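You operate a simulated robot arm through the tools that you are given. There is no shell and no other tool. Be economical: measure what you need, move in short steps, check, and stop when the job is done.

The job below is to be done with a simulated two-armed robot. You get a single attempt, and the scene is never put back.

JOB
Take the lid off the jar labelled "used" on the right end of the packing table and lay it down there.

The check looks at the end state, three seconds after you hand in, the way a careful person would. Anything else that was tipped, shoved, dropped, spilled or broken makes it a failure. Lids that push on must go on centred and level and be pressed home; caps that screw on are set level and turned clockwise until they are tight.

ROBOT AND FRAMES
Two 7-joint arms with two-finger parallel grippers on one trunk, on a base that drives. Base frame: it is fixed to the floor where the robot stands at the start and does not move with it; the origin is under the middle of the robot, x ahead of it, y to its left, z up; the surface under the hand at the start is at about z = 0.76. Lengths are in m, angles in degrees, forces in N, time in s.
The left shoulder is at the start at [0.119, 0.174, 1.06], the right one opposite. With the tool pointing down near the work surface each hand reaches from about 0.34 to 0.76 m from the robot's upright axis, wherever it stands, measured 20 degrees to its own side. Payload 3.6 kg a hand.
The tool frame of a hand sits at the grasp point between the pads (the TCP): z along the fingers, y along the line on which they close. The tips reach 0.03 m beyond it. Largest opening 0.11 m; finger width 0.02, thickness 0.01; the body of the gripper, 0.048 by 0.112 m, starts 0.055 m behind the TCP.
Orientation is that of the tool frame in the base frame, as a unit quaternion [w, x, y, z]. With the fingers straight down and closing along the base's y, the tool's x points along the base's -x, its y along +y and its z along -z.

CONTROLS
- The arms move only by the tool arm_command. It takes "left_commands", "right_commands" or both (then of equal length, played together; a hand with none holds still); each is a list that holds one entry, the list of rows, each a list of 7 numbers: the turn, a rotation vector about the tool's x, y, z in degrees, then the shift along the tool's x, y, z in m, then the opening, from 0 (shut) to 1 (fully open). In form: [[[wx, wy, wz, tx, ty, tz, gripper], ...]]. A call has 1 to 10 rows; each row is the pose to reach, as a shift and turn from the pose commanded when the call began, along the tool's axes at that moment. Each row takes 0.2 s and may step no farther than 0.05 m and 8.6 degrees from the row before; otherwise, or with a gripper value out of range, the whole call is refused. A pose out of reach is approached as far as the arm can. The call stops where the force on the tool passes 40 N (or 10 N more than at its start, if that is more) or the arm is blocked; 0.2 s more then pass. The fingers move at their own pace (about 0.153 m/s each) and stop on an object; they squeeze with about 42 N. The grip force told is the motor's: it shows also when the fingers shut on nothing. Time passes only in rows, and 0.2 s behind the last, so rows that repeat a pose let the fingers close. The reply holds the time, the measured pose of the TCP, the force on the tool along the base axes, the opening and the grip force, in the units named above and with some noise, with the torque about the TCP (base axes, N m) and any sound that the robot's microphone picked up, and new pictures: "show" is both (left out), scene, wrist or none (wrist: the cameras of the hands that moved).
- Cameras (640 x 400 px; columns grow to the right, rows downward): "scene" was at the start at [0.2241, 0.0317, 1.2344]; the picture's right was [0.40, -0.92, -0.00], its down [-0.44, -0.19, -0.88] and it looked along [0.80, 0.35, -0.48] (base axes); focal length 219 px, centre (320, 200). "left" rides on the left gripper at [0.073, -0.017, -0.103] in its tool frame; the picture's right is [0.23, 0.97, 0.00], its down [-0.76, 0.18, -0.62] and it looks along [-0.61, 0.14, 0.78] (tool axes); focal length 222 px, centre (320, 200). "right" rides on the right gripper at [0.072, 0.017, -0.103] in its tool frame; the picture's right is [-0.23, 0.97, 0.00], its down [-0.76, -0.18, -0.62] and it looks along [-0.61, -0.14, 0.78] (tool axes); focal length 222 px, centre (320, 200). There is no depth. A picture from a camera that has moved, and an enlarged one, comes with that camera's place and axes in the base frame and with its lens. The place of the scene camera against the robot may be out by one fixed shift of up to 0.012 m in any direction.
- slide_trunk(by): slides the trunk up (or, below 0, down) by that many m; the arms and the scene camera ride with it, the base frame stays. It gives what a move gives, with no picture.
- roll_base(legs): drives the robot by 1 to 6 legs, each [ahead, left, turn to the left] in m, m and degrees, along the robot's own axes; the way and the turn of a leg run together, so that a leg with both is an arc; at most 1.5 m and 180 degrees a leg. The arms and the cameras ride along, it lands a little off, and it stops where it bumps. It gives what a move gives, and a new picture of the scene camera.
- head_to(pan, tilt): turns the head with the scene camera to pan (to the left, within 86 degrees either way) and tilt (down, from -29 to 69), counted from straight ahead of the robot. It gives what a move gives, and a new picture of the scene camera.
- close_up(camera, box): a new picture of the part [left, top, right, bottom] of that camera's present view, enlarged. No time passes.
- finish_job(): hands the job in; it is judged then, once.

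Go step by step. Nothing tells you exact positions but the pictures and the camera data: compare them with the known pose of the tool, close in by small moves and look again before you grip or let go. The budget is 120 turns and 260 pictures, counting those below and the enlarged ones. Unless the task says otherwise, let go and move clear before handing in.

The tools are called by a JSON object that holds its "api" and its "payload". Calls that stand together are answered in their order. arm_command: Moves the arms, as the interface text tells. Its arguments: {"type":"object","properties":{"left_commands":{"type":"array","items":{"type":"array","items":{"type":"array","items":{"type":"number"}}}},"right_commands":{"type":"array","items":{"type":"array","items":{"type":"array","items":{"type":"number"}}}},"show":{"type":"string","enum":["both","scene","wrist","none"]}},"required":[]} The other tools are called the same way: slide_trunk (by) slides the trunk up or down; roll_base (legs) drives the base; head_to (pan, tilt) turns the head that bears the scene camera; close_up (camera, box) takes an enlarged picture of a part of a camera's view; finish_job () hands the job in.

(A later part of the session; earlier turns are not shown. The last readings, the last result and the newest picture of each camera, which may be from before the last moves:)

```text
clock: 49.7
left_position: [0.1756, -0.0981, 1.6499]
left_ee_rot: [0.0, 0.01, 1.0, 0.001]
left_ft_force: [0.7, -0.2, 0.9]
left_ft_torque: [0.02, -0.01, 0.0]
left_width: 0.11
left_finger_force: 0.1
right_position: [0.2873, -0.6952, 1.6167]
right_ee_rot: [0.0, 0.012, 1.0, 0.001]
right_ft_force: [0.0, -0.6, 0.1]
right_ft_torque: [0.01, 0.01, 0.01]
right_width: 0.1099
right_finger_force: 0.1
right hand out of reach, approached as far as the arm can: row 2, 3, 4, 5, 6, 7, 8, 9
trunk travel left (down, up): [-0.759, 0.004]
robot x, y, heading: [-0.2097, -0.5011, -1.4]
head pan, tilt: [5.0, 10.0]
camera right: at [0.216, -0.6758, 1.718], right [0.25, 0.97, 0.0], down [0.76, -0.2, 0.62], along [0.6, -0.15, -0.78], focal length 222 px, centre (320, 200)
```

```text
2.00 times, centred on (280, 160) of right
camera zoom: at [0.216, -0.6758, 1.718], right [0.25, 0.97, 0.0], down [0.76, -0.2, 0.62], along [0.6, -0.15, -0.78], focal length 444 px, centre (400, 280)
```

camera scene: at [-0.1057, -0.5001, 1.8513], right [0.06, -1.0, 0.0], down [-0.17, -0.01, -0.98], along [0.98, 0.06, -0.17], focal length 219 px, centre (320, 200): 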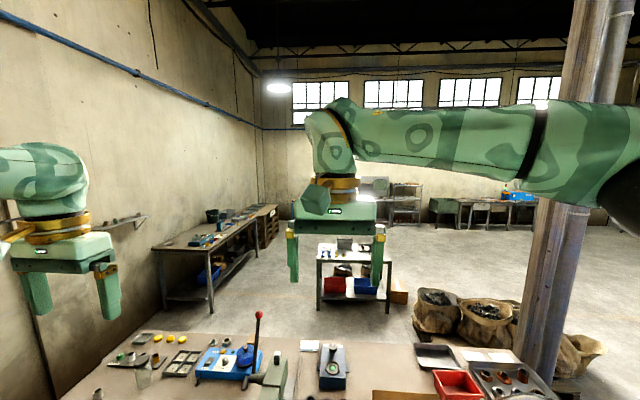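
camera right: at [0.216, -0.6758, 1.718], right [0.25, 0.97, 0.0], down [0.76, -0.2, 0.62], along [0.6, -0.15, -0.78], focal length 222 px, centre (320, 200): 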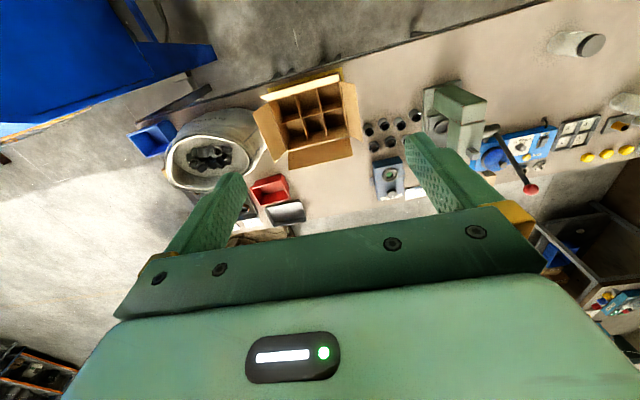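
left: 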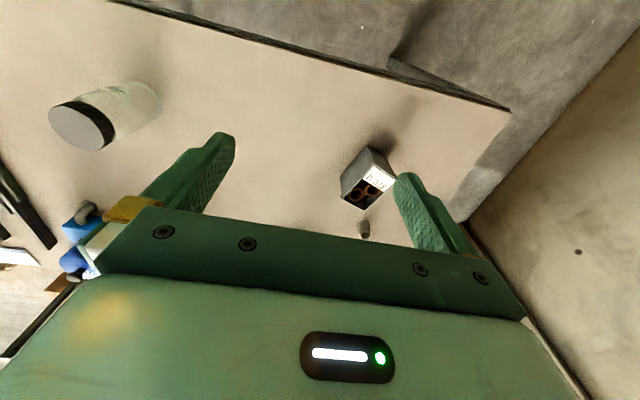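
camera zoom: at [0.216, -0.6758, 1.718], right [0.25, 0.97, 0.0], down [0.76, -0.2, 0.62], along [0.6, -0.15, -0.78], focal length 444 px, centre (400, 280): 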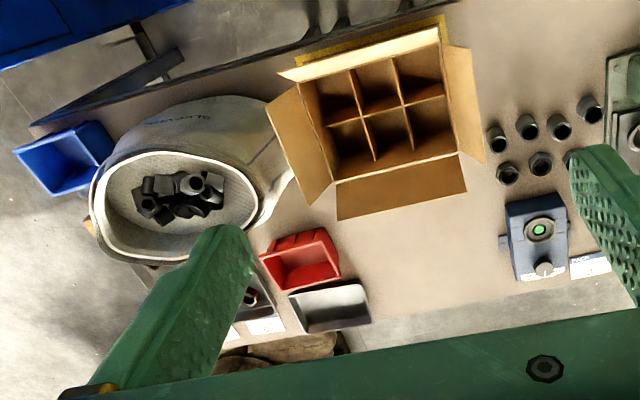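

There is only one jar marked "used": the screw-capped one near the start pose, about (0.46, 0.11). The right end of the packing table holds the carton, sack and bin, so I take that as where the lid should go. I'll retract the arm and drive back to the jar.

{"api": "arm_command", "payload": {"right_commands": [[[0, 0, 0, 0.02, 0.04, -0.02, 1], [0, 0, 0, 0.04, 0.08, -0.04, 1], [0, 0, 0, 0.06, 0.12, -0.06, 1], [0, 0, 0, 0.08, 0.16, -0.08, 1], [0, 0, 0, 0.09, 0.2, -0.09, 1]]], "show": "none"}}

{"api": "roll_base", "payload": {"legs": [[0, 0.6, 1.4], [0.2, 0, 0]]}}

{"api": "head_to", "payload": {"pan": 0, "tilt": 60}}

```text
clock: 50.9
left_position: [0.1742, -0.0911, 1.6474]
left_ee_rot: [0.0, 0.01, 1.0, -0.001]
left_ft_force: [1.1, -0.7, -0.3]
left_ft_torque: [0.0, 0.01, -0.01]
left_width: 0.1099
left_finger_force: 0.1
right_position: [0.2014, -0.4865, 1.705]
right_ee_rot: [0.0, 0.011, 1.0, -0.001]
right_ft_force: [-0.1, -0.1, -0.6]
right_ft_torque: [-0.04, -0.02, 0.0]
right_width: 0.1099
right_finger_force: 0.1
trunk travel left (down, up): [-0.759, 0.004]
robot x, y, heading: [-0.2076, -0.5009, -1.6]
head pan, tilt: [5.0, 10.0]
```

```text
clock: 55.5
left_position: [0.3663, 0.5119, 1.6501]
left_ee_rot: [0.002, -0.002, 1.0, 0.0]
left_ft_force: [-0.2, -0.4, 0.8]
left_ft_torque: [0.01, -0.03, 0.01]
left_width: 0.1099
left_finger_force: 0.0
right_position: [0.4011, 0.1151, 1.7069]
right_ee_rot: [0.001, -0.002, 1.0, -0.001]
right_ft_force: [-0.7, -0.3, 0.6]
right_ft_torque: [0.01, -0.04, 0.02]
right_width: 0.1099
right_finger_force: 0.0
trunk travel left (down, up): [-0.759, 0.004]
robot x, y, heading: [-0.0044, 0.0937, 0.2]
head pan, tilt: [5.0, 10.0]
camera scene: at [0.0935, 0.0986, 1.8517], right [0.09, -1.0, 0.0], down [-0.17, -0.02, -0.99], along [0.98, 0.09, -0.17], focal length 219 px, centre (320, 200)
```

scene: 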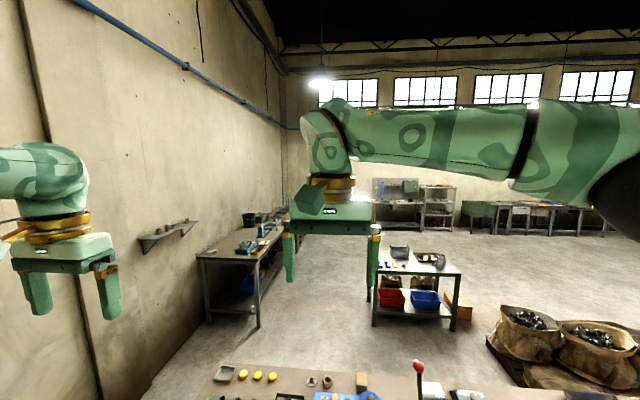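

```text
clock: 56.6
left_position: [0.369, 0.5121, 1.6481]
left_ee_rot: [0.001, -0.004, 1.0, 0.0]
left_ft_force: [-0.5, 0.6, 0.1]
left_ft_torque: [0.01, -0.03, 0.0]
left_width: 0.1099
left_finger_force: 0.0
right_position: [0.4036, 0.1171, 1.7062]
right_ee_rot: [0.0, -0.002, 1.0, 0.0]
right_ft_force: [0.0, -0.7, -0.2]
right_ft_torque: [0.04, -0.01, -0.02]
right_width: 0.1101
right_finger_force: 0.1
trunk travel left (down, up): [-0.759, 0.004]
robot x, y, heading: [-0.0046, 0.0931, 0.0]
head pan, tilt: [0.0, 60.0]
camera scene: at [0.0718, 0.091, 1.777], right [0.0, -1.0, 0.0], down [-0.87, 0.0, -0.5], along [0.5, 0.0, -0.87], focal length 219 px, centre (320, 200)
```

scene: 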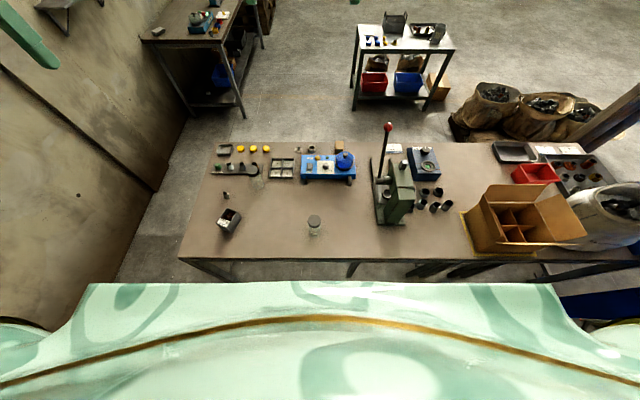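

I'm back in front of the jar. I'll lower the trunk to the starting height and look at the jar carefully.

{"api": "slide_trunk", "payload": {"by": -0.58}}

{"api": "head_to", "payload": {"pan": 0, "tilt": 50}}

{"api": "close_up", "payload": {"camera": "right", "box": [300, 50, 460, 150]}}

```text
refused: -0.58 is not a number from -0.4 to 0.4
```

```text
clock: 57.4
left_position: [0.37, 0.5118, 1.6479]
left_ee_rot: [0.0, -0.003, 1.0, 0.0]
left_ft_force: [0.1, -0.2, -0.6]
left_ft_torque: [0.01, 0.04, 0.04]
left_width: 0.1101
left_finger_force: 0.1
right_position: [0.4054, 0.1172, 1.7053]
right_ee_rot: [-0.001, -0.002, 1.0, 0.0]
right_ft_force: [0.6, 1.0, 0.1]
right_ft_torque: [-0.01, 0.0, 0.03]
right_width: 0.1099
right_finger_force: 0.0
trunk travel left (down, up): [-0.759, 0.004]
robot x, y, heading: [-0.0057, 0.0963, 0.2]
head pan, tilt: [0.0, 50.0]
camera scene: at [0.0828, 0.091, 1.7895], right [0.0, -1.0, 0.0], down [-0.77, 0.0, -0.64], along [0.64, 0.0, -0.77], focal length 219 px, centre (320, 200)
```

scene: 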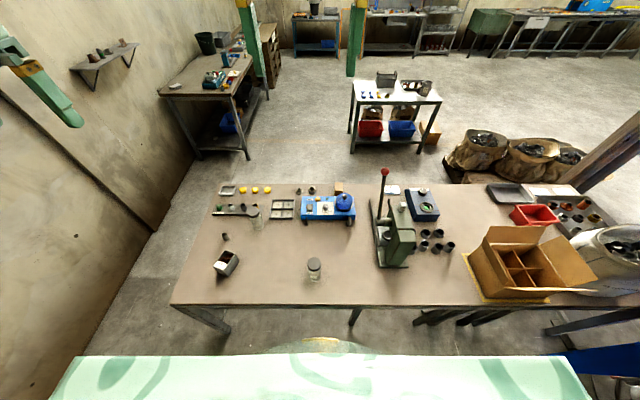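

```text
4.00 times, centred on (380, 100) of right
camera zoom: at [0.3331, 0.1343, 1.8078], right [0.22, 0.97, 0.0], down [0.76, -0.18, 0.62], along [0.61, -0.14, -0.78], focal length 888 px, centre (80, 600)
```

zoom: 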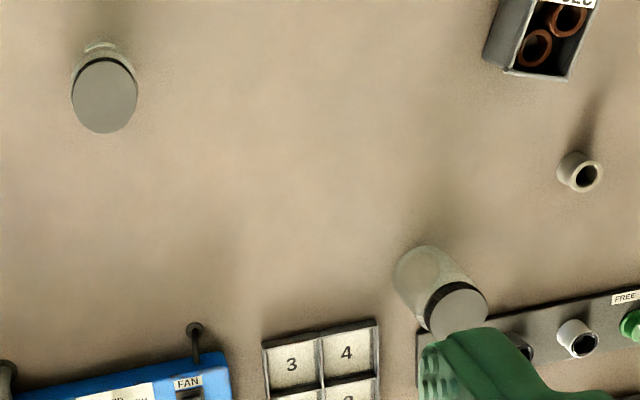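

The trunk only slides 0.4 m at a time, so I'll lower it in two steps and then look at the jar from both cameras.

{"api": "slide_trunk", "payload": {"by": -0.3}}

{"api": "slide_trunk", "payload": {"by": -0.28}}

{"api": "head_to", "payload": {"pan": 5, "tilt": 55}}

{"api": "close_up", "payload": {"camera": "right", "box": [220, 50, 420, 175]}}

```text
clock: 60.4
left_position: [0.3708, 0.5126, 1.3487]
left_ee_rot: [0.0, -0.002, 1.0, 0.0]
left_ft_force: [0.2, 0.2, 0.4]
left_ft_torque: [-0.03, 0.0, 0.01]
left_width: 0.1101
left_finger_force: 0.0
right_position: [0.4046, 0.1174, 1.4059]
right_ee_rot: [0.0, -0.001, 1.0, 0.0]
right_ft_force: [0.5, 0.0, 0.6]
right_ft_torque: [0.04, -0.01, -0.01]
right_width: 0.1101
right_finger_force: 0.3
trunk travel left (down, up): [-0.459, 0.304]
robot x, y, heading: [-0.0043, 0.097, 0.2]
head pan, tilt: [0.0, 50.0]
```

```text
clock: 63.2
left_position: [0.3696, 0.5129, 1.0685]
left_ee_rot: [0.001, -0.003, 1.0, 0.0]
left_ft_force: [-0.4, 0.2, 0.8]
left_ft_torque: [0.01, 0.01, 0.0]
left_width: 0.1098
left_finger_force: 0.0
right_position: [0.4045, 0.1166, 1.1262]
right_ee_rot: [0.0, -0.001, 1.0, 0.0]
right_ft_force: [0.6, -0.1, 0.6]
right_ft_torque: [-0.03, -0.03, 0.01]
right_width: 0.1101
right_finger_force: 0.1
trunk travel left (down, up): [-0.179, 0.584]
robot x, y, heading: [-0.0072, 0.0923, 0.2]
head pan, tilt: [0.0, 50.0]
```

```text
clock: 63.9
left_position: [0.3713, 0.513, 1.0687]
left_ee_rot: [0.0, -0.002, 1.0, 0.0]
left_ft_force: [0.3, -0.5, 0.3]
left_ft_torque: [-0.03, 0.02, 0.02]
left_width: 0.1097
left_finger_force: 0.0
right_position: [0.406, 0.1168, 1.1263]
right_ee_rot: [-0.001, -0.002, 1.0, 0.0]
right_ft_force: [0.0, 0.0, 0.0]
right_ft_torque: [0.03, 0.02, -0.04]
right_width: 0.11
right_finger_force: 0.0
trunk travel left (down, up): [-0.179, 0.584]
robot x, y, heading: [-0.0063, 0.0923, 0.4]
head pan, tilt: [5.0, 55.0]
camera scene: at [0.2067, 0.0976, 1.1963], right [0.09, -1.0, 0.0], down [-0.82, -0.07, -0.57], along [0.57, 0.05, -0.82], focal length 219 px, centre (320, 200)
```

scene: 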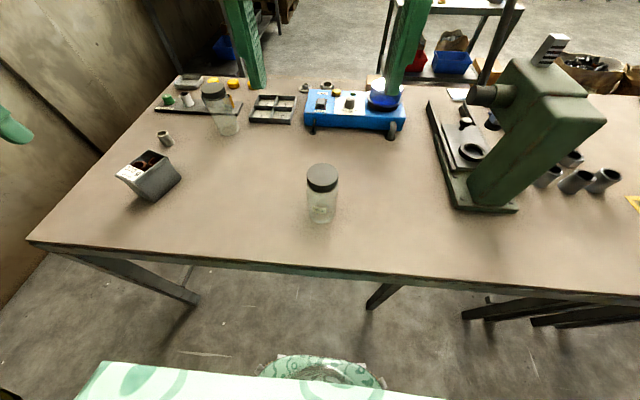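

```text
3.20 times, centred on (320, 112) of right
camera zoom: at [0.3338, 0.1342, 1.2276], right [0.22, 0.97, 0.0], down [0.76, -0.18, 0.62], along [0.61, -0.14, -0.78], focal length 711 px, centre (320, 480)
```

zoom: 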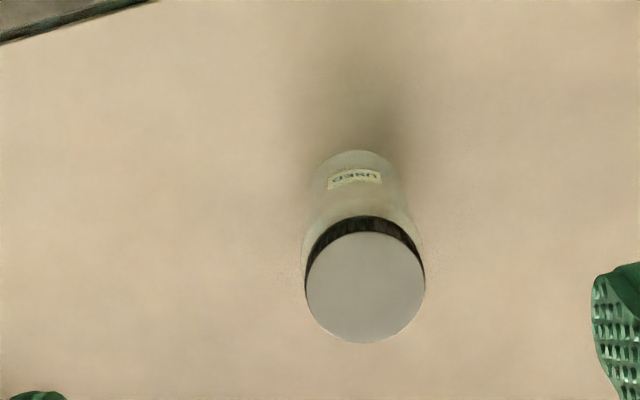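

The jar axis is at about (0.477, 0.125), lid top near z 0.90, about 57 mm wide. I'll use the left hand to hold the jar's body from the near left, tilted down, starting by yawing it.

{"api": "arm_command", "payload": {"left_commands": [[[0, 0, 8.4, 0, -0.02, 0, 1], [0, 0, 16.8, 0, -0.04, 0, 1], [0, 0, 25, 0, -0.06, 0, 1], [0, 0, 33.4, 0, -0.08, 0, 1], [0, 0, 41.7, 0, -0.1, 0, 1], [0, 0, 50, 0, -0.12, 0, 1]]], "show": "none"}}

{"api": "arm_command", "payload": {"left_commands": [[[0, -8, 0, 0, 0, 0, 1], [0, -16, 0, 0, 0, 0, 1], [0, -24, 0, 0, 0, 0, 1], [0, -32, 0, 0, 0, 0, 1], [0, -40, 0, 0, 0, 0, 1], [0, -48, 0, 0, 0, 0, 1], [0, -55, 0, 0, 0, 0, 1]]]}}

```text
clock: 65.2
left_position: [0.3735, 0.427, 1.0625]
left_ee_rot: [0.001, 0.364, 0.931, 0.0]
left_ft_force: [0.0, -0.5, -0.1]
left_ft_torque: [0.06, -0.02, 0.03]
left_width: 0.1102
left_finger_force: 0.1
left hand out of reach, approached as far as the arm can: row 3, 4, 5, 6
right_position: [0.4046, 0.1179, 1.1255]
right_ee_rot: [-0.001, -0.002, 1.0, 0.0]
right_ft_force: [-0.1, 0.0, 0.6]
right_ft_torque: [-0.01, 0.0, -0.03]
right_width: 0.1099
right_finger_force: 0.0
trunk travel left (down, up): [-0.179, 0.584]
robot x, y, heading: [-0.0073, 0.0956, 0.0]
head pan, tilt: [5.0, 55.0]
```

```text
clock: 66.8
left_position: [0.3739, 0.4266, 1.0626]
left_ee_rot: [0.431, 0.322, 0.826, -0.167]
left_ft_force: [0.2, 0.6, 0.5]
left_ft_torque: [-0.02, -0.02, 0.0]
left_width: 0.1102
left_finger_force: 0.0
right_position: [0.4057, 0.1169, 1.126]
right_ee_rot: [0.001, -0.001, 1.0, 0.001]
right_ft_force: [0.2, 1.1, 0.3]
right_ft_torque: [-0.01, 0.04, 0.02]
right_width: 0.11
right_finger_force: 0.0
trunk travel left (down, up): [-0.179, 0.584]
robot x, y, heading: [-0.0058, 0.0959, 0.2]
head pan, tilt: [5.0, 55.0]
camera scene: at [0.2064, 0.0978, 1.1963], right [0.09, -1.0, 0.0], down [-0.82, -0.07, -0.57], along [0.57, 0.05, -0.82], focal length 219 px, centre (320, 200)
camera left: at [0.2684, 0.5002, 1.0615], right [0.56, 0.8, -0.18], down [0.06, 0.18, 0.98], along [0.82, -0.57, 0.05], focal length 222 px, centre (320, 200)
```

scene: 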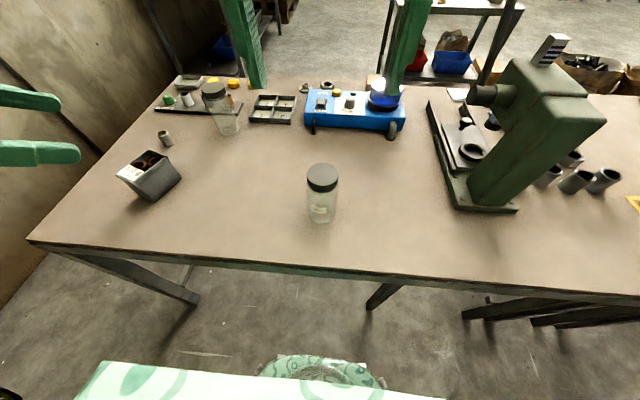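
left: 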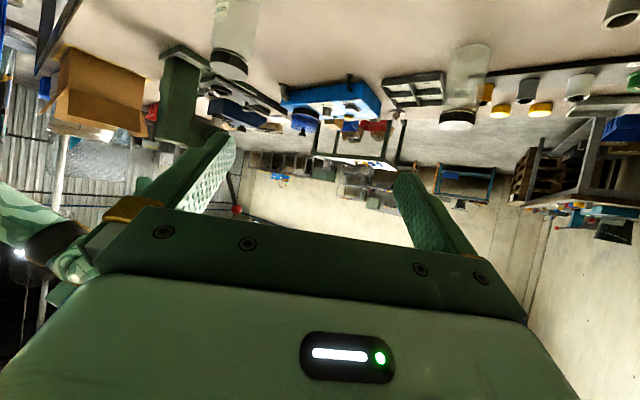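

The left hand is tilted as wanted. Now I'll bring it to a stand-off point about 14 cm back from the jar along its approach line.

{"api": "arm_command", "payload": {"left_commands": [[[0, 0, 0, 0.006, -0.022, 0.033, 1], [0, 0, 0, 0.012, -0.044, 0.066, 1], [0, 0, 0, 0.018, -0.066, 0.099, 1], [0, 0, 0, 0.024, -0.088, 0.132, 1], [0, 0, 0, 0.03, -0.11, 0.165, 1], [0, 0, 0, 0.036, -0.132, 0.198, 1], [0, 0, 0, 0.043, -0.154, 0.231, 1], [0, 0, 0, 0.043, -0.154, 0.231, 1]]]}}

```text
clock: 68.7
left_position: [0.4545, 0.1943, 0.875]
left_ee_rot: [0.43, 0.323, 0.826, -0.168]
left_ft_force: [0.0, 0.2, 0.2]
left_ft_torque: [0.03, 0.01, 0.0]
left_width: 0.1098
left_finger_force: 0.0
left hand out of reach, approached as far as the arm can: row 1, 2, 3, 4, 5, 6, 7, 8
right_position: [0.4046, 0.1173, 1.1256]
right_ee_rot: [0.0, -0.001, 1.0, 0.0]
right_ft_force: [0.0, -0.4, 0.4]
right_ft_torque: [0.01, 0.01, 0.01]
right_width: 0.11
right_finger_force: 0.1
trunk travel left (down, up): [-0.179, 0.584]
robot x, y, heading: [-0.0095, 0.0932, 0.2]
head pan, tilt: [5.0, 55.0]
camera scene: at [0.2065, 0.0979, 1.1964], right [0.09, -1.0, 0.0], down [-0.82, -0.07, -0.57], along [0.57, 0.05, -0.82], focal length 219 px, centre (320, 200)
camera left: at [0.3485, 0.2665, 0.8744], right [0.56, 0.81, -0.18], down [0.06, 0.18, 0.98], along [0.82, -0.57, 0.05], focal length 222 px, centre (320, 200)
```

scene: 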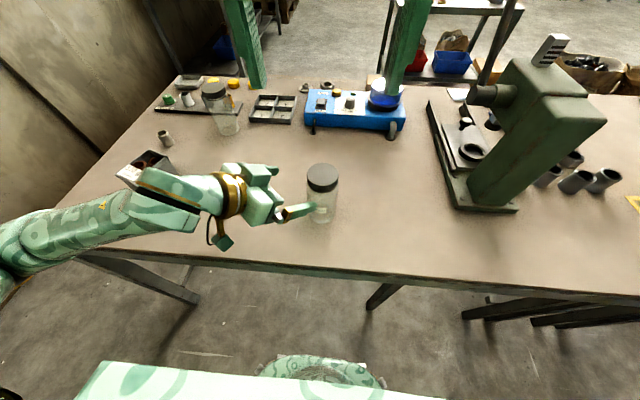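
left: 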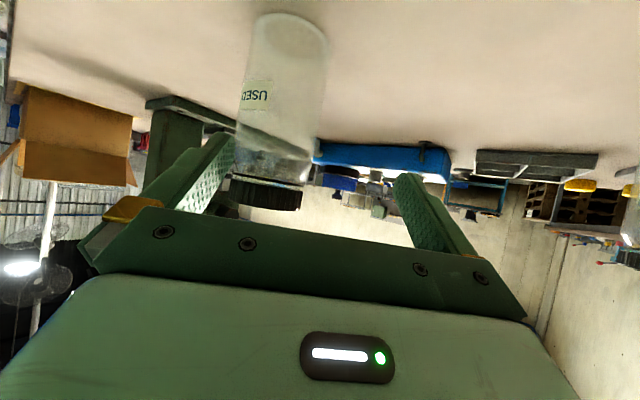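

The pose is too close to the body for the left arm, and the hand is already next to the jar. I'll back the base straight off to get more room.

{"api": "roll_base", "payload": {"legs": [[-0.17, 0, 0]]}}

```text
clock: 70.1
left_position: [0.2835, 0.1928, 0.8764]
left_ee_rot: [0.431, 0.323, 0.826, -0.168]
left_ft_force: [-1.0, 1.0, -0.5]
left_ft_torque: [0.01, 0.0, 0.03]
left_width: 0.1099
left_finger_force: 0.1
right_position: [0.235, 0.1164, 1.1258]
right_ee_rot: [0.0, -0.002, 1.0, 0.001]
right_ft_force: [-0.4, 0.1, 0.6]
right_ft_torque: [0.0, -0.02, 0.0]
right_width: 0.1098
right_finger_force: 0.0
trunk travel left (down, up): [-0.179, 0.584]
robot x, y, heading: [-0.1724, 0.0939, 0.2]
head pan, tilt: [5.0, 55.0]
camera scene: at [0.0355, 0.0971, 1.1965], right [0.09, -1.0, 0.0], down [-0.82, -0.07, -0.57], along [0.57, 0.05, -0.82], focal length 219 px, centre (320, 200)
```

scene: 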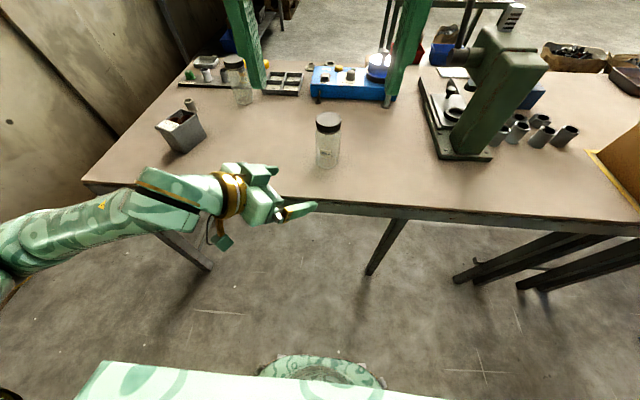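

The jar is clear and undisturbed. Now I'll move the left hand to the stand-off point.

{"api": "arm_command", "payload": {"left_commands": [[[0, 0, 0, -0.02, 0.027, 0.017, 1], [0, 0, 0, -0.04, 0.054, 0.034, 1], [0, 0, 0, -0.0575, 0.08, 0.049, 1], [0, 0, 0, -0.0575, 0.08, 0.049, 1]]]}}

```text
clock: 71.1
left_position: [0.3947, 0.203, 0.8949]
left_ee_rot: [0.432, 0.322, 0.826, -0.167]
left_ft_force: [-0.8, -0.1, -0.5]
left_ft_torque: [-0.02, 0.02, 0.02]
left_width: 0.11
left_finger_force: 0.0
right_position: [0.2353, 0.1162, 1.1264]
right_ee_rot: [-0.001, -0.002, 1.0, 0.0]
right_ft_force: [-0.3, 0.4, -0.5]
right_ft_torque: [0.04, 0.04, 0.01]
right_width: 0.1099
right_finger_force: 0.1
trunk travel left (down, up): [-0.179, 0.584]
robot x, y, heading: [-0.177, 0.0941, 0.3]
head pan, tilt: [5.0, 55.0]
camera scene: at [0.0365, 0.0972, 1.1963], right [0.09, -1.0, 0.0], down [-0.82, -0.07, -0.57], along [0.57, 0.05, -0.82], focal length 219 px, centre (320, 200)
camera left: at [0.2875, 0.2757, 0.8942], right [0.56, 0.81, -0.18], down [0.06, 0.18, 0.98], along [0.82, -0.56, 0.05], focal length 222 px, centre (320, 200)
```

scene: 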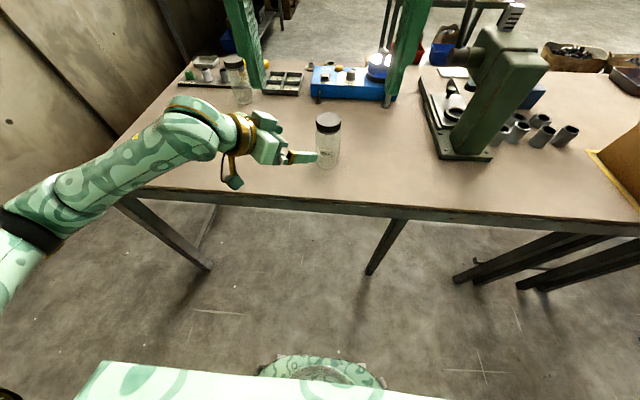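
left: 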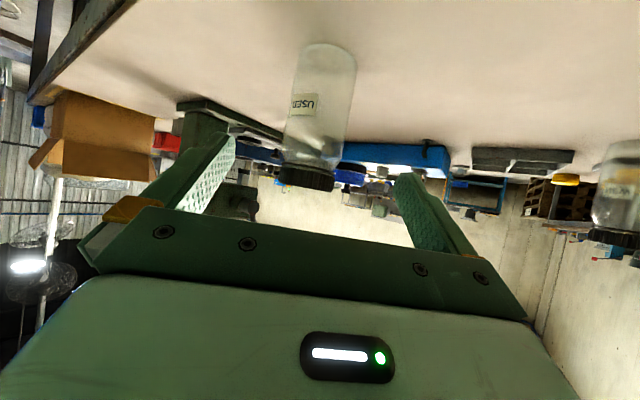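

The stand-off line passes through the jar axis to within about 2 mm. I'll advance along it to the body.

{"api": "arm_command", "payload": {"left_commands": [[[0, 0, 0, 0, -0.001, 0.03, 1], [0, 0, 0, 0, -0.002, 0.06, 1], [0, 0, 0, 0, -0.002, 0.09, 1], [0, 0, 0, 0, -0.002, 0.115, 1], [0, 0, 0, 0, -0.002, 0.135, 1]]]}}

```text
clock: 72.3
left_position: [0.4738, 0.1265, 0.8157]
left_ee_rot: [0.431, 0.322, 0.826, -0.167]
left_ft_force: [0.0, -0.3, 0.3]
left_ft_torque: [0.02, 0.04, 0.01]
left_width: 0.1102
left_finger_force: 0.1
right_position: [0.236, 0.1169, 1.1255]
right_ee_rot: [-0.001, -0.001, 1.0, 0.0]
right_ft_force: [-0.2, -0.2, 0.1]
right_ft_torque: [-0.01, 0.0, -0.03]
right_width: 0.1098
right_finger_force: 0.0
trunk travel left (down, up): [-0.179, 0.584]
robot x, y, heading: [-0.1752, 0.0959, 0.2]
head pan, tilt: [5.0, 55.0]
camera scene: at [0.037, 0.0969, 1.1962], right [0.09, -1.0, 0.0], down [-0.82, -0.07, -0.57], along [0.57, 0.05, -0.82], focal length 219 px, centre (320, 200)
camera left: at [0.3671, 0.1991, 0.8156], right [0.56, 0.81, -0.18], down [0.06, 0.18, 0.98], along [0.82, -0.56, 0.05], focal length 222 px, centre (320, 200)
```

scene: 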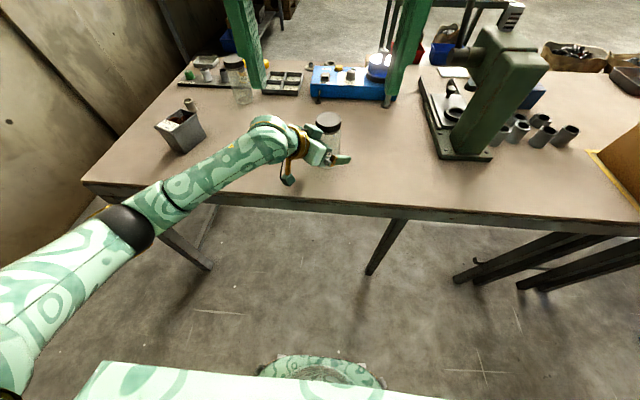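
left: 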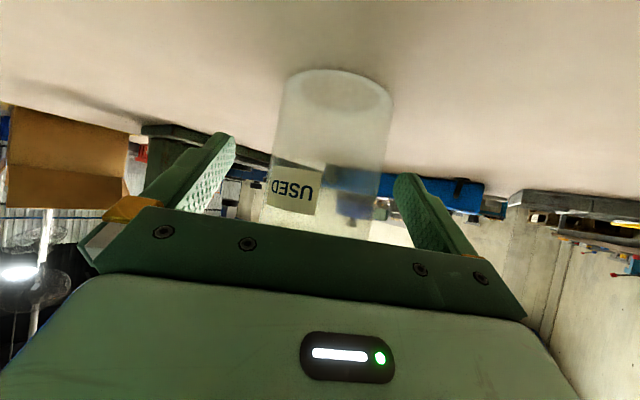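

The jar sits between the fingers, about 3–4 mm off centre. I'll correct that and close the left hand.

{"api": "arm_command", "payload": {"left_commands": [[[0, 0, 0, 0, 0.0035, 0, 1], [0, 0, 0, 0, 0.0035, 0, 0.65], [0, 0, 0, 0, 0.0035, 0, 0.3], [0, 0, 0, 0, 0.0035, 0, 0.3], [0, 0, 0, 0, 0.0035, 0, 0.3]]]}}

```text
clock: 73.5
left_position: [0.4746, 0.1302, 0.8168]
left_ee_rot: [0.431, 0.322, 0.826, -0.167]
left_ft_force: [0.7, -0.6, -0.6]
left_ft_torque: [-0.05, 0.0, -0.02]
left_width: 0.0652
left_finger_force: 42.3
right_position: [0.2357, 0.1159, 1.1256]
right_ee_rot: [-0.001, -0.001, 1.0, -0.001]
right_ft_force: [-0.1, -0.7, -0.2]
right_ft_torque: [-0.02, -0.01, 0.04]
right_width: 0.1101
right_finger_force: 0.0
trunk travel left (down, up): [-0.179, 0.584]
robot x, y, heading: [-0.1784, 0.0942, 0.1]
head pan, tilt: [5.0, 55.0]
camera scene: at [0.0369, 0.097, 1.1962], right [0.09, -1.0, 0.0], down [-0.82, -0.07, -0.57], along [0.57, 0.05, -0.82], focal length 219 px, centre (320, 200)
camera left: at [0.3692, 0.2021, 0.8159], right [0.56, 0.81, -0.18], down [0.07, 0.18, 0.98], along [0.82, -0.56, 0.05], focal length 222 px, centre (320, 200)
```

scene: 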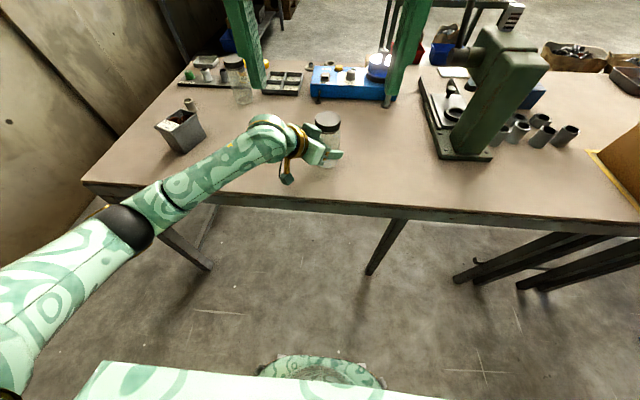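
left: 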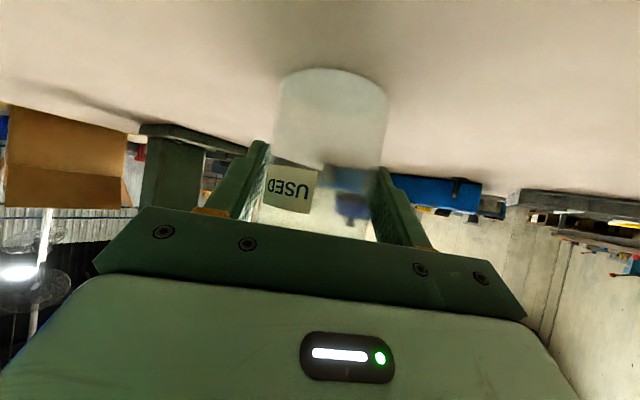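

The left hand holds the jar body firmly, 65 mm across. I'll bring the right hand over the lid, turned clockwise beforehand so there is room to unscrew counterclockwise.

{"api": "arm_command", "payload": {"right_commands": [[[0, 0, 8.5, -0.01, -0.03, 0, 1], [0, 0, 17, -0.03, -0.05, 0, 1], [0, 0, 25.5, -0.055, -0.06, 0, 1], [0, 0, 34, -0.08, -0.06, 0, 1], [0, 0, 42.5, -0.11, -0.055, 0, 1], [0, 0, 51, -0.14, -0.045, 0, 1], [0, 0, 59.5, -0.17, -0.03, 0.01, 1], [0, 0, 68, -0.2, -0.015, 0.02, 1], [0, 0, 76.5, -0.22, 0, 0.03, 1], [0, 0, 85, -0.24, 0.01, 0.04, 1]]]}}

```text
clock: 75.7
left_position: [0.4746, 0.1281, 0.8168]
left_ee_rot: [0.431, 0.322, 0.826, -0.168]
left_ft_force: [0.6, -0.5, -0.3]
left_ft_torque: [-0.05, 0.03, 0.05]
left_width: 0.0653
left_finger_force: 41.5
right_position: [0.4317, 0.1043, 1.1173]
right_ee_rot: [0.001, 0.648, 0.762, -0.006]
right_ft_force: [0.2, -0.6, 0.4]
right_ft_torque: [0.0, -0.01, 0.01]
right_width: 0.1097
right_finger_force: 0.1
right hand out of reach, approached as far as the arm can: row 9, 10
trunk travel left (down, up): [-0.179, 0.584]
robot x, y, heading: [-0.1743, 0.0958, 0.4]
head pan, tilt: [5.0, 55.0]
camera scene: at [0.0375, 0.097, 1.1961], right [0.09, -1.0, 0.0], down [-0.82, -0.07, -0.57], along [0.57, 0.05, -0.82], focal length 219 px, centre (320, 200)
camera right: at [0.4371, 0.1803, 1.2186], right [1.0, -0.07, -0.01], down [-0.05, -0.77, 0.63], along [-0.05, -0.63, -0.78], focal length 222 px, centre (320, 200)
```

scene: 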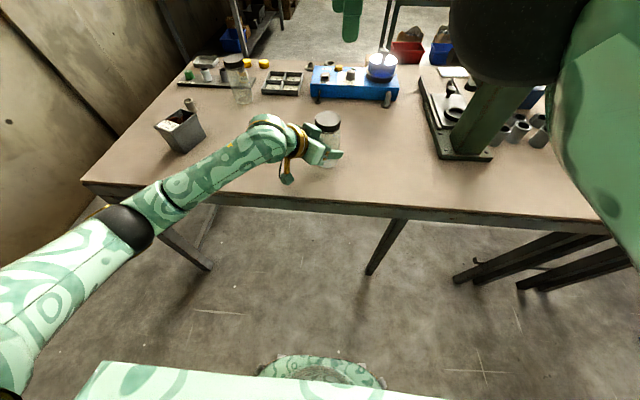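
right: 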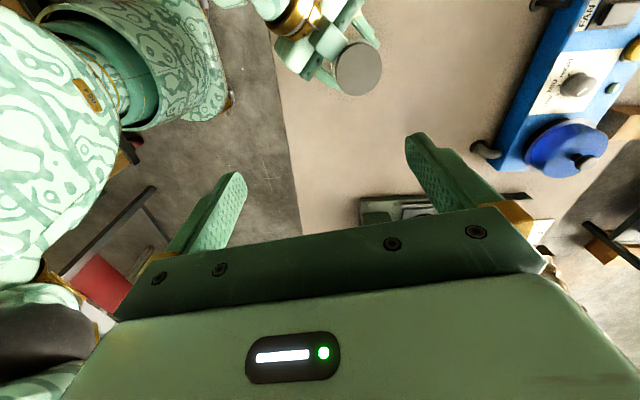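

The right arm neared a limit, so I'll ease the yaw back a little while moving over the lid.

{"api": "arm_command", "payload": {"right_commands": [[[0, 0, -6, 0.005, 0.016, 0.02, 1], [0, 0, -12, 0.01, 0.032, 0.04, 1], [0, 0, -16, 0.016, 0.047, 0.06, 1], [0, 0, -16, 0.016, 0.047, 0.08, 1], [0, 0, -16, 0.016, 0.047, 0.08, 1]]]}}

```text
clock: 76.9
left_position: [0.4752, 0.1295, 0.8162]
left_ee_rot: [0.43, 0.322, 0.827, -0.167]
left_ft_force: [-0.2, 0.2, -0.1]
left_ft_torque: [0.01, 0.02, 0.04]
left_width: 0.0654
left_finger_force: 42.3
right_position: [0.4478, 0.1231, 1.0606]
right_ee_rot: [0.0, 0.534, 0.845, -0.004]
right_ft_force: [0.5, -1.6, 0.7]
right_ft_torque: [0.04, -0.03, -0.03]
right_width: 0.1102
right_finger_force: 0.1
right hand out of reach, approached as far as the arm can: row 1, 2, 3, 4, 5
trunk travel left (down, up): [-0.179, 0.584]
robot x, y, heading: [-0.1737, 0.0933, 0.5]
head pan, tilt: [5.0, 55.0]
camera scene: at [0.0369, 0.0971, 1.1962], right [0.09, -1.0, 0.0], down [-0.82, -0.07, -0.57], along [0.57, 0.05, -0.82], focal length 219 px, centre (320, 200)
camera right: at [0.4328, 0.1973, 1.162], right [0.98, 0.21, 0.0], down [0.17, -0.76, 0.63], along [0.13, -0.61, -0.78], focal length 222 px, centre (320, 200)
```

scene: 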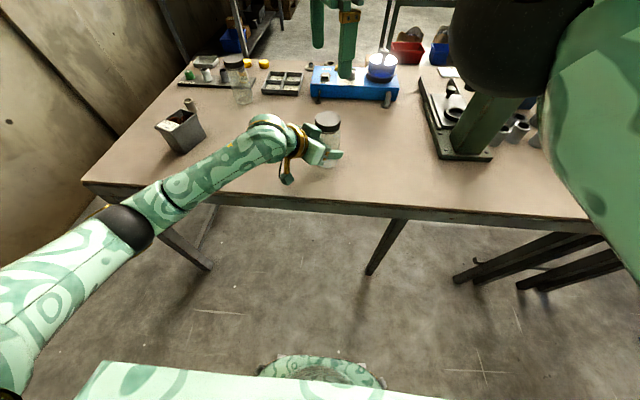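
right: 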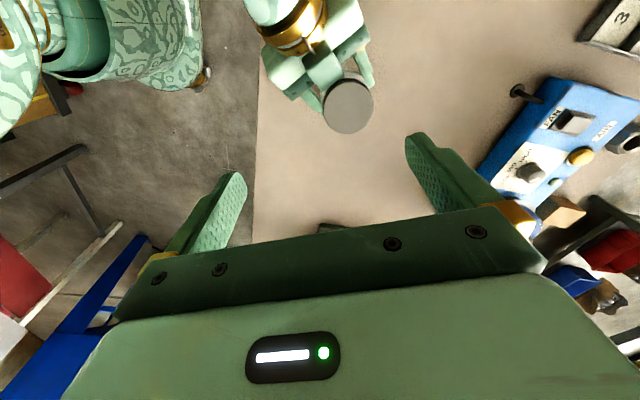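

Lower down, the arm should reach farther. I'll lower to a safe height with the fingertips above the lid.

{"api": "arm_command", "payload": {"right_commands": [[[0, 0, 0, 0, 0, 0.03, 1], [0, 0, 0, 0, 0, 0.06, 1], [0, 0, 0, 0, 0, 0.08, 1], [0, 0, 0, 0, 0, 0.08, 1]]], "show": "wrist"}}

```text
clock: 77.9
left_position: [0.475, 0.1296, 0.817]
left_ee_rot: [0.431, 0.322, 0.827, -0.167]
left_ft_force: [0.1, 0.5, -0.1]
left_ft_torque: [0.0, 0.02, -0.02]
left_width: 0.0648
left_finger_force: 41.6
right_position: [0.4484, 0.1225, 0.9801]
right_ee_rot: [0.0, 0.535, 0.845, -0.005]
right_ft_force: [-0.2, -0.5, 0.0]
right_ft_torque: [-0.01, 0.0, 0.05]
right_width: 0.1102
right_finger_force: 0.1
trunk travel left (down, up): [-0.179, 0.584]
robot x, y, heading: [-0.1757, 0.0937, 0.3]
head pan, tilt: [5.0, 55.0]
camera right: at [0.4331, 0.1973, 1.0824], right [0.98, 0.21, -0.01], down [0.17, -0.76, 0.63], along [0.13, -0.62, -0.78], focal length 222 px, centre (320, 200)
```

right: 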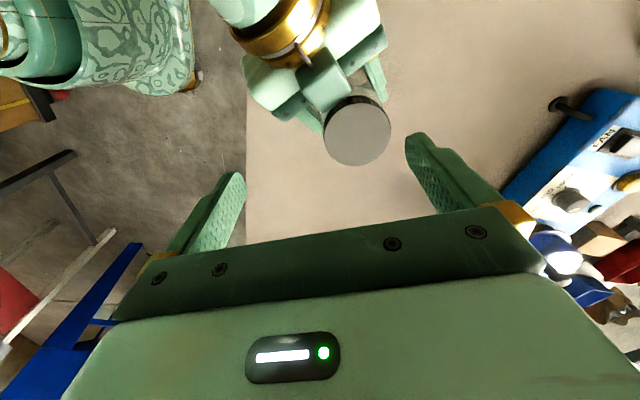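

Now the arm tracks. The lid centre reads about (0.479, 0.130); I'll centre over it at this height and look again.

{"api": "arm_command", "payload": {"right_commands": [[[0, 0, 0, -0.003, 0.016, 0, 1], [0, 0, 0, -0.006, 0.031, 0.01, 1], [0, 0, 0, -0.006, 0.031, 0.02, 1], [0, 0, 0, -0.006, 0.031, 0.02, 1]]], "show": "both"}}

{"api": "close_up", "payload": {"camera": "scene", "box": [260, 60, 400, 180]}}

```text
clock: 78.9
left_position: [0.4742, 0.1292, 0.817]
left_ee_rot: [0.43, 0.322, 0.826, -0.168]
left_ft_force: [-1.3, 0.9, -0.1]
left_ft_torque: [-0.03, 0.02, 0.0]
left_width: 0.0653
left_finger_force: 41.9
right_position: [0.4696, 0.1316, 0.9603]
right_ee_rot: [0.001, 0.535, 0.845, -0.005]
right_ft_force: [0.0, -0.6, 0.9]
right_ft_torque: [0.03, 0.01, 0.02]
right_width: 0.11
right_finger_force: 0.0
right hand out of reach, approached as far as the arm can: row 2, 3, 4
trunk travel left (down, up): [-0.179, 0.584]
robot x, y, heading: [-0.175, 0.0966, 0.2]
head pan, tilt: [5.0, 55.0]
camera scene: at [0.0369, 0.0971, 1.1962], right [0.09, -1.0, 0.0], down [-0.82, -0.07, -0.57], along [0.57, 0.05, -0.82], focal length 219 px, centre (320, 200)
camera right: at [0.4552, 0.2063, 1.0622], right [0.98, 0.21, -0.01], down [0.17, -0.76, 0.63], along [0.13, -0.62, -0.78], focal length 222 px, centre (320, 200)
```

scene: 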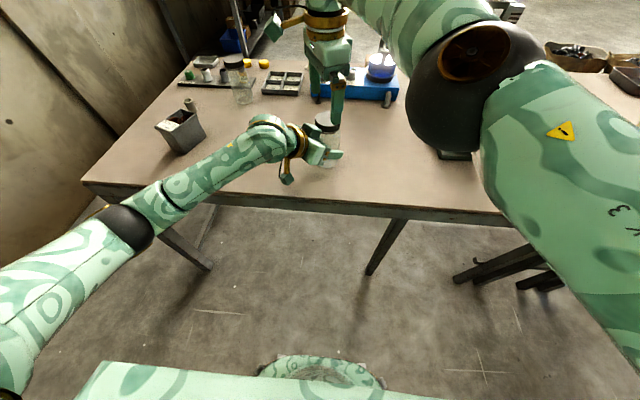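
right: 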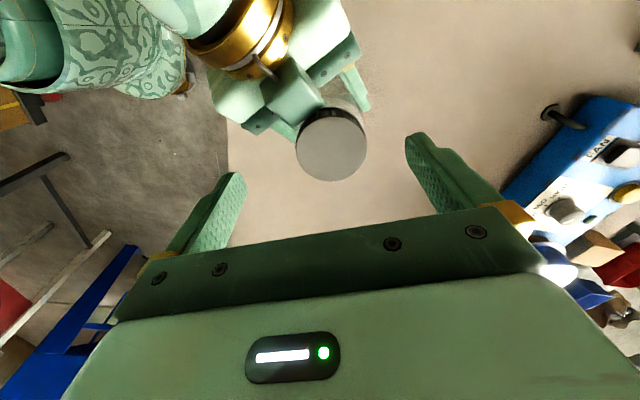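

```text
3.33 times, centred on (330, 120) of scene
camera zoom: at [0.0369, 0.0971, 1.1962], right [0.09, -1.0, 0.0], down [-0.82, -0.07, -0.57], along [0.57, 0.05, -0.82], focal length 731 px, centre (287, 467)
```

zoom: 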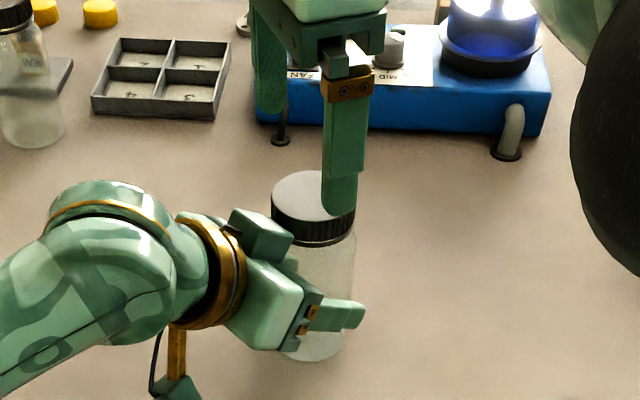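

The hand is about 9 mm short at this height, and the reach grows as it lowers. The fingers are still clear of the lid on both sides, so I'll lower around it while centring.

{"api": "arm_command", "payload": {"right_commands": [[[0, 0, 0, -0.001, 0.002, 0.015, 1], [0, 0, 0, -0.002, 0.005, 0.03, 1], [0, 0, 0, -0.004, 0.0085, 0.042, 1], [0, 0, 0, -0.004, 0.0085, 0.05, 1], [0, 0, 0, -0.004, 0.0085, 0.05, 1]]]}}

{"api": "close_up", "payload": {"camera": "scene", "box": [260, 60, 400, 180]}}

```text
clock: 80.1
left_position: [0.4746, 0.1293, 0.8165]
left_ee_rot: [0.431, 0.322, 0.826, -0.167]
left_ft_force: [-1.3, 0.6, 0.4]
left_ft_torque: [-0.02, 0.05, 0.0]
left_width: 0.0652
left_finger_force: 42.2
right_position: [0.4756, 0.1308, 0.9135]
right_ee_rot: [0.001, 0.535, 0.845, -0.005]
right_ft_force: [0.3, 1.4, -0.5]
right_ft_torque: [0.01, 0.0, 0.01]
right_width: 0.1101
right_finger_force: 0.0
right hand out of reach, approached as far as the arm can: row 3, 4
trunk travel left (down, up): [-0.179, 0.584]
robot x, y, heading: [-0.1773, 0.0926, 0.2]
head pan, tilt: [5.0, 55.0]
camera scene: at [0.037, 0.0972, 1.1962], right [0.09, -1.0, 0.0], down [-0.82, -0.07, -0.57], along [0.57, 0.05, -0.82], focal length 219 px, centre (320, 200)
camera right: at [0.4614, 0.2058, 1.0142], right [0.98, 0.21, -0.01], down [0.17, -0.76, 0.63], along [0.13, -0.62, -0.78], focal length 222 px, centre (320, 200)
```

scene: 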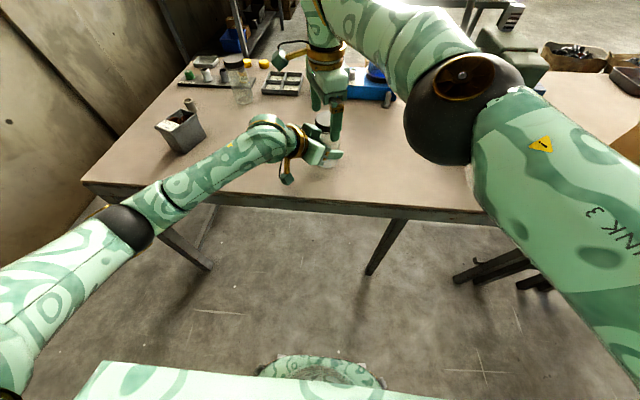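
right: 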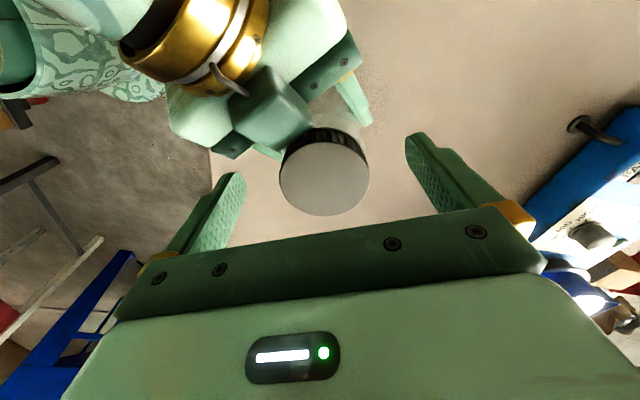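

```text
3.33 times, centred on (330, 120) of scene
camera zoom: at [0.037, 0.0972, 1.1962], right [0.09, -1.0, 0.0], down [-0.82, -0.07, -0.57], along [0.57, 0.05, -0.82], focal length 731 px, centre (287, 467)
```

zoom: 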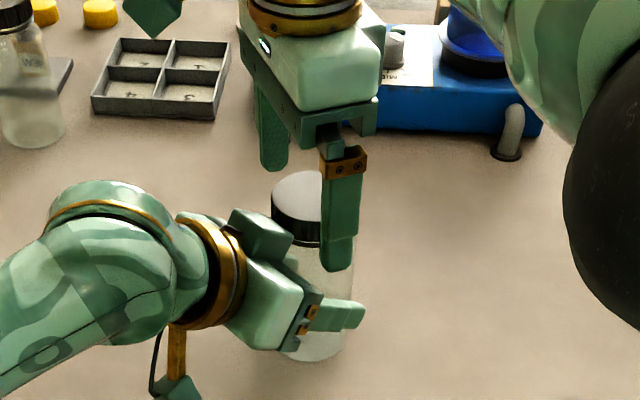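

Lid top is near z 0.895 and its centre about (0.480, 0.129). I'll ease the yaw a few degrees for reach, centre, and lower slightly to cover the lid's rim.

{"api": "arm_command", "payload": {"right_commands": [[[0, 0, -6, -0.003, 0.003, 0.003, 1], [0, 0, -10, -0.003, 0.004, 0.006, 0.9], [0, 0, -10, -0.003, 0.004, 0.008, 0.8], [0, 0, -10, -0.003, 0.004, 0.008, 0.8]]]}}

{"api": "close_up", "payload": {"camera": "right", "box": [220, 100, 440, 240]}}

```text
clock: 81.1
left_position: [0.4749, 0.1291, 0.817]
left_ee_rot: [0.43, 0.323, 0.826, -0.167]
left_ft_force: [0.4, 0.6, -1.0]
left_ft_torque: [-0.08, 0.06, 0.01]
left_width: 0.0655
left_finger_force: 41.9
right_position: [0.4785, 0.1282, 0.902]
right_ee_rot: [0.0, 0.46, 0.888, -0.006]
right_ft_force: [0.0, 0.1, 0.4]
right_ft_torque: [0.0, 0.0, 0.02]
right_width: 0.0879
right_finger_force: 0.1
right hand out of reach, approached as far as the arm can: row 1, 2, 3, 4
trunk travel left (down, up): [-0.179, 0.584]
robot x, y, heading: [-0.1734, 0.0973, 0.3]
head pan, tilt: [5.0, 55.0]
camera scene: at [0.037, 0.0972, 1.1962], right [0.09, -1.0, 0.0], down [-0.82, -0.07, -0.57], along [0.57, 0.05, -0.82], focal length 219 px, centre (320, 200)
camera right: at [0.4517, 0.1973, 1.0037], right [0.93, 0.38, -0.01], down [0.3, -0.72, 0.63], along [0.23, -0.59, -0.78], focal length 222 px, centre (320, 200)
```

scene: 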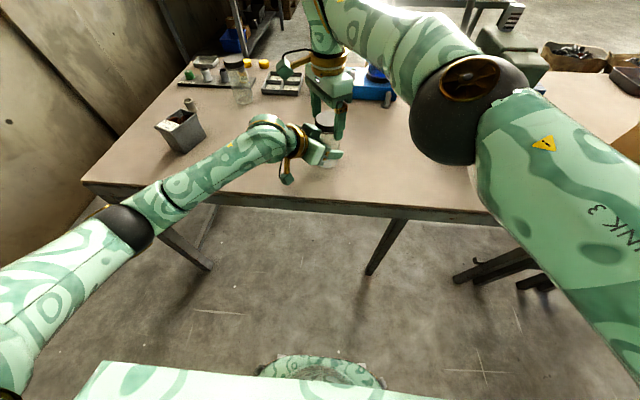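
right: 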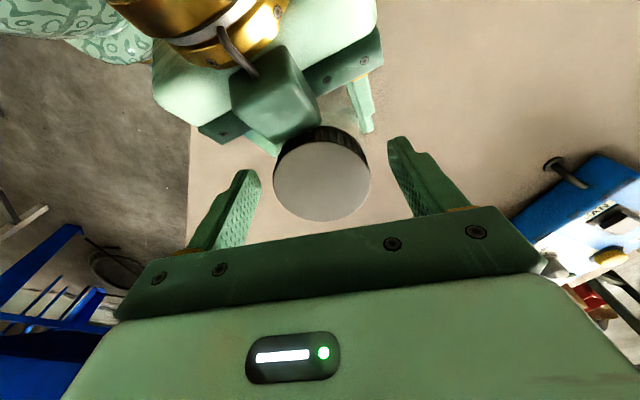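

```text
2.86 times, centred on (330, 170) of right
camera zoom: at [0.4517, 0.1973, 1.0037], right [0.93, 0.38, -0.01], down [0.3, -0.72, 0.63], along [0.23, -0.59, -0.78], focal length 635 px, centre (291, 286)
```

zoom: 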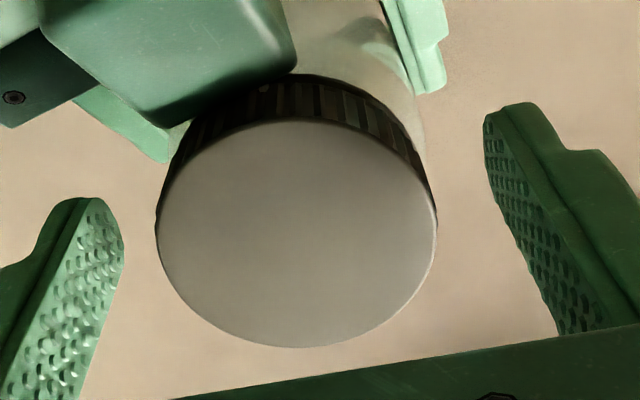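

The hand is centred over the lid to within about 2 mm. I'll close on the rim now.

{"api": "arm_command", "payload": {"right_commands": [[[0, 0, 0, 0, 0, 0, 0.6], [0, 0, 0, 0, 0, 0, 0.3], [0, 0, 0, 0, 0, 0, 0.3], [0, 0, 0, 0, 0, 0, 0.3]]]}}

{"api": "close_up", "payload": {"camera": "scene", "box": [260, 60, 400, 180]}}

```text
clock: 82.1
left_position: [0.4745, 0.1291, 0.8161]
left_ee_rot: [0.43, 0.322, 0.826, -0.168]
left_ft_force: [-3.4, -0.5, -0.3]
left_ft_torque: [0.02, -0.17, -0.08]
left_width: 0.0653
left_finger_force: 42.0
right_position: [0.4793, 0.1271, 0.9035]
right_ee_rot: [0.0, 0.46, 0.888, -0.005]
right_ft_force: [3.3, 1.5, -0.2]
right_ft_torque: [0.01, -0.05, 0.04]
right_width: 0.0575
right_finger_force: 42.0
trunk travel left (down, up): [-0.179, 0.584]
robot x, y, heading: [-0.1765, 0.0947, 0.2]
head pan, tilt: [5.0, 55.0]
camera scene: at [0.0369, 0.0972, 1.1962], right [0.09, -1.0, 0.0], down [-0.82, -0.07, -0.57], along [0.57, 0.05, -0.82], focal length 219 px, centre (320, 200)
camera right: at [0.4517, 0.1974, 1.0038], right [0.93, 0.38, -0.01], down [0.3, -0.72, 0.63], along [0.23, -0.59, -0.78], focal length 222 px, centre (320, 200)
```

scene: 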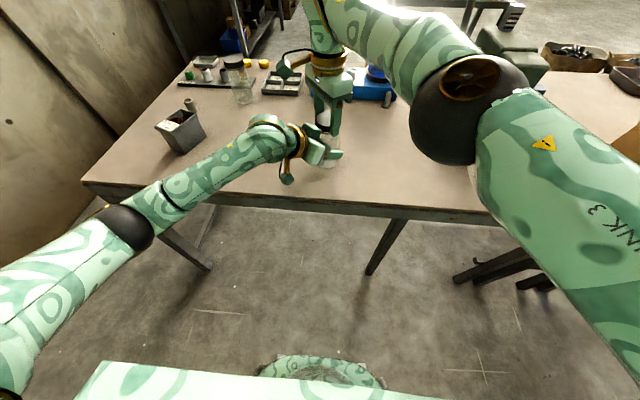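
right: 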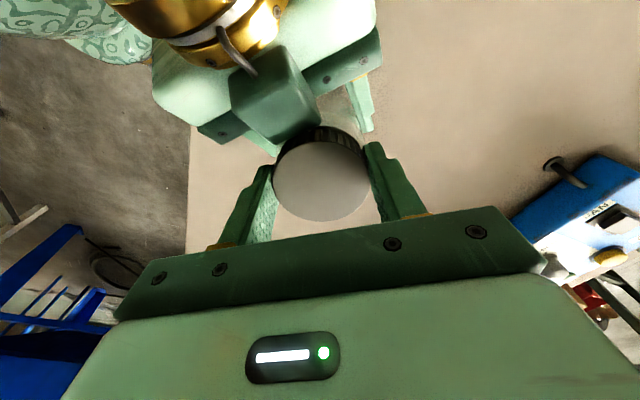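

```text
3.33 times, centred on (330, 120) of scene
camera zoom: at [0.0369, 0.0972, 1.1962], right [0.09, -1.0, 0.0], down [-0.82, -0.07, -0.57], along [0.57, 0.05, -0.82], focal length 731 px, centre (287, 467)
```

zoom: 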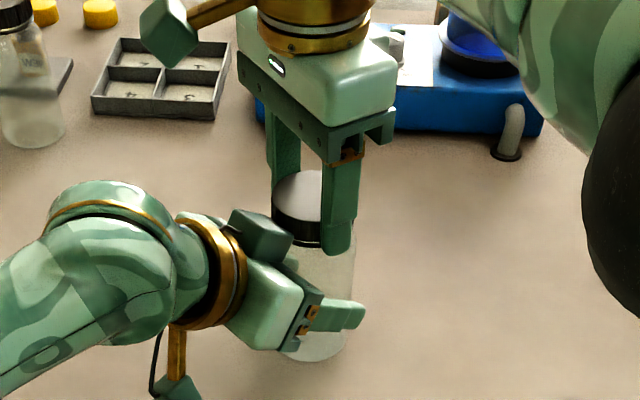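

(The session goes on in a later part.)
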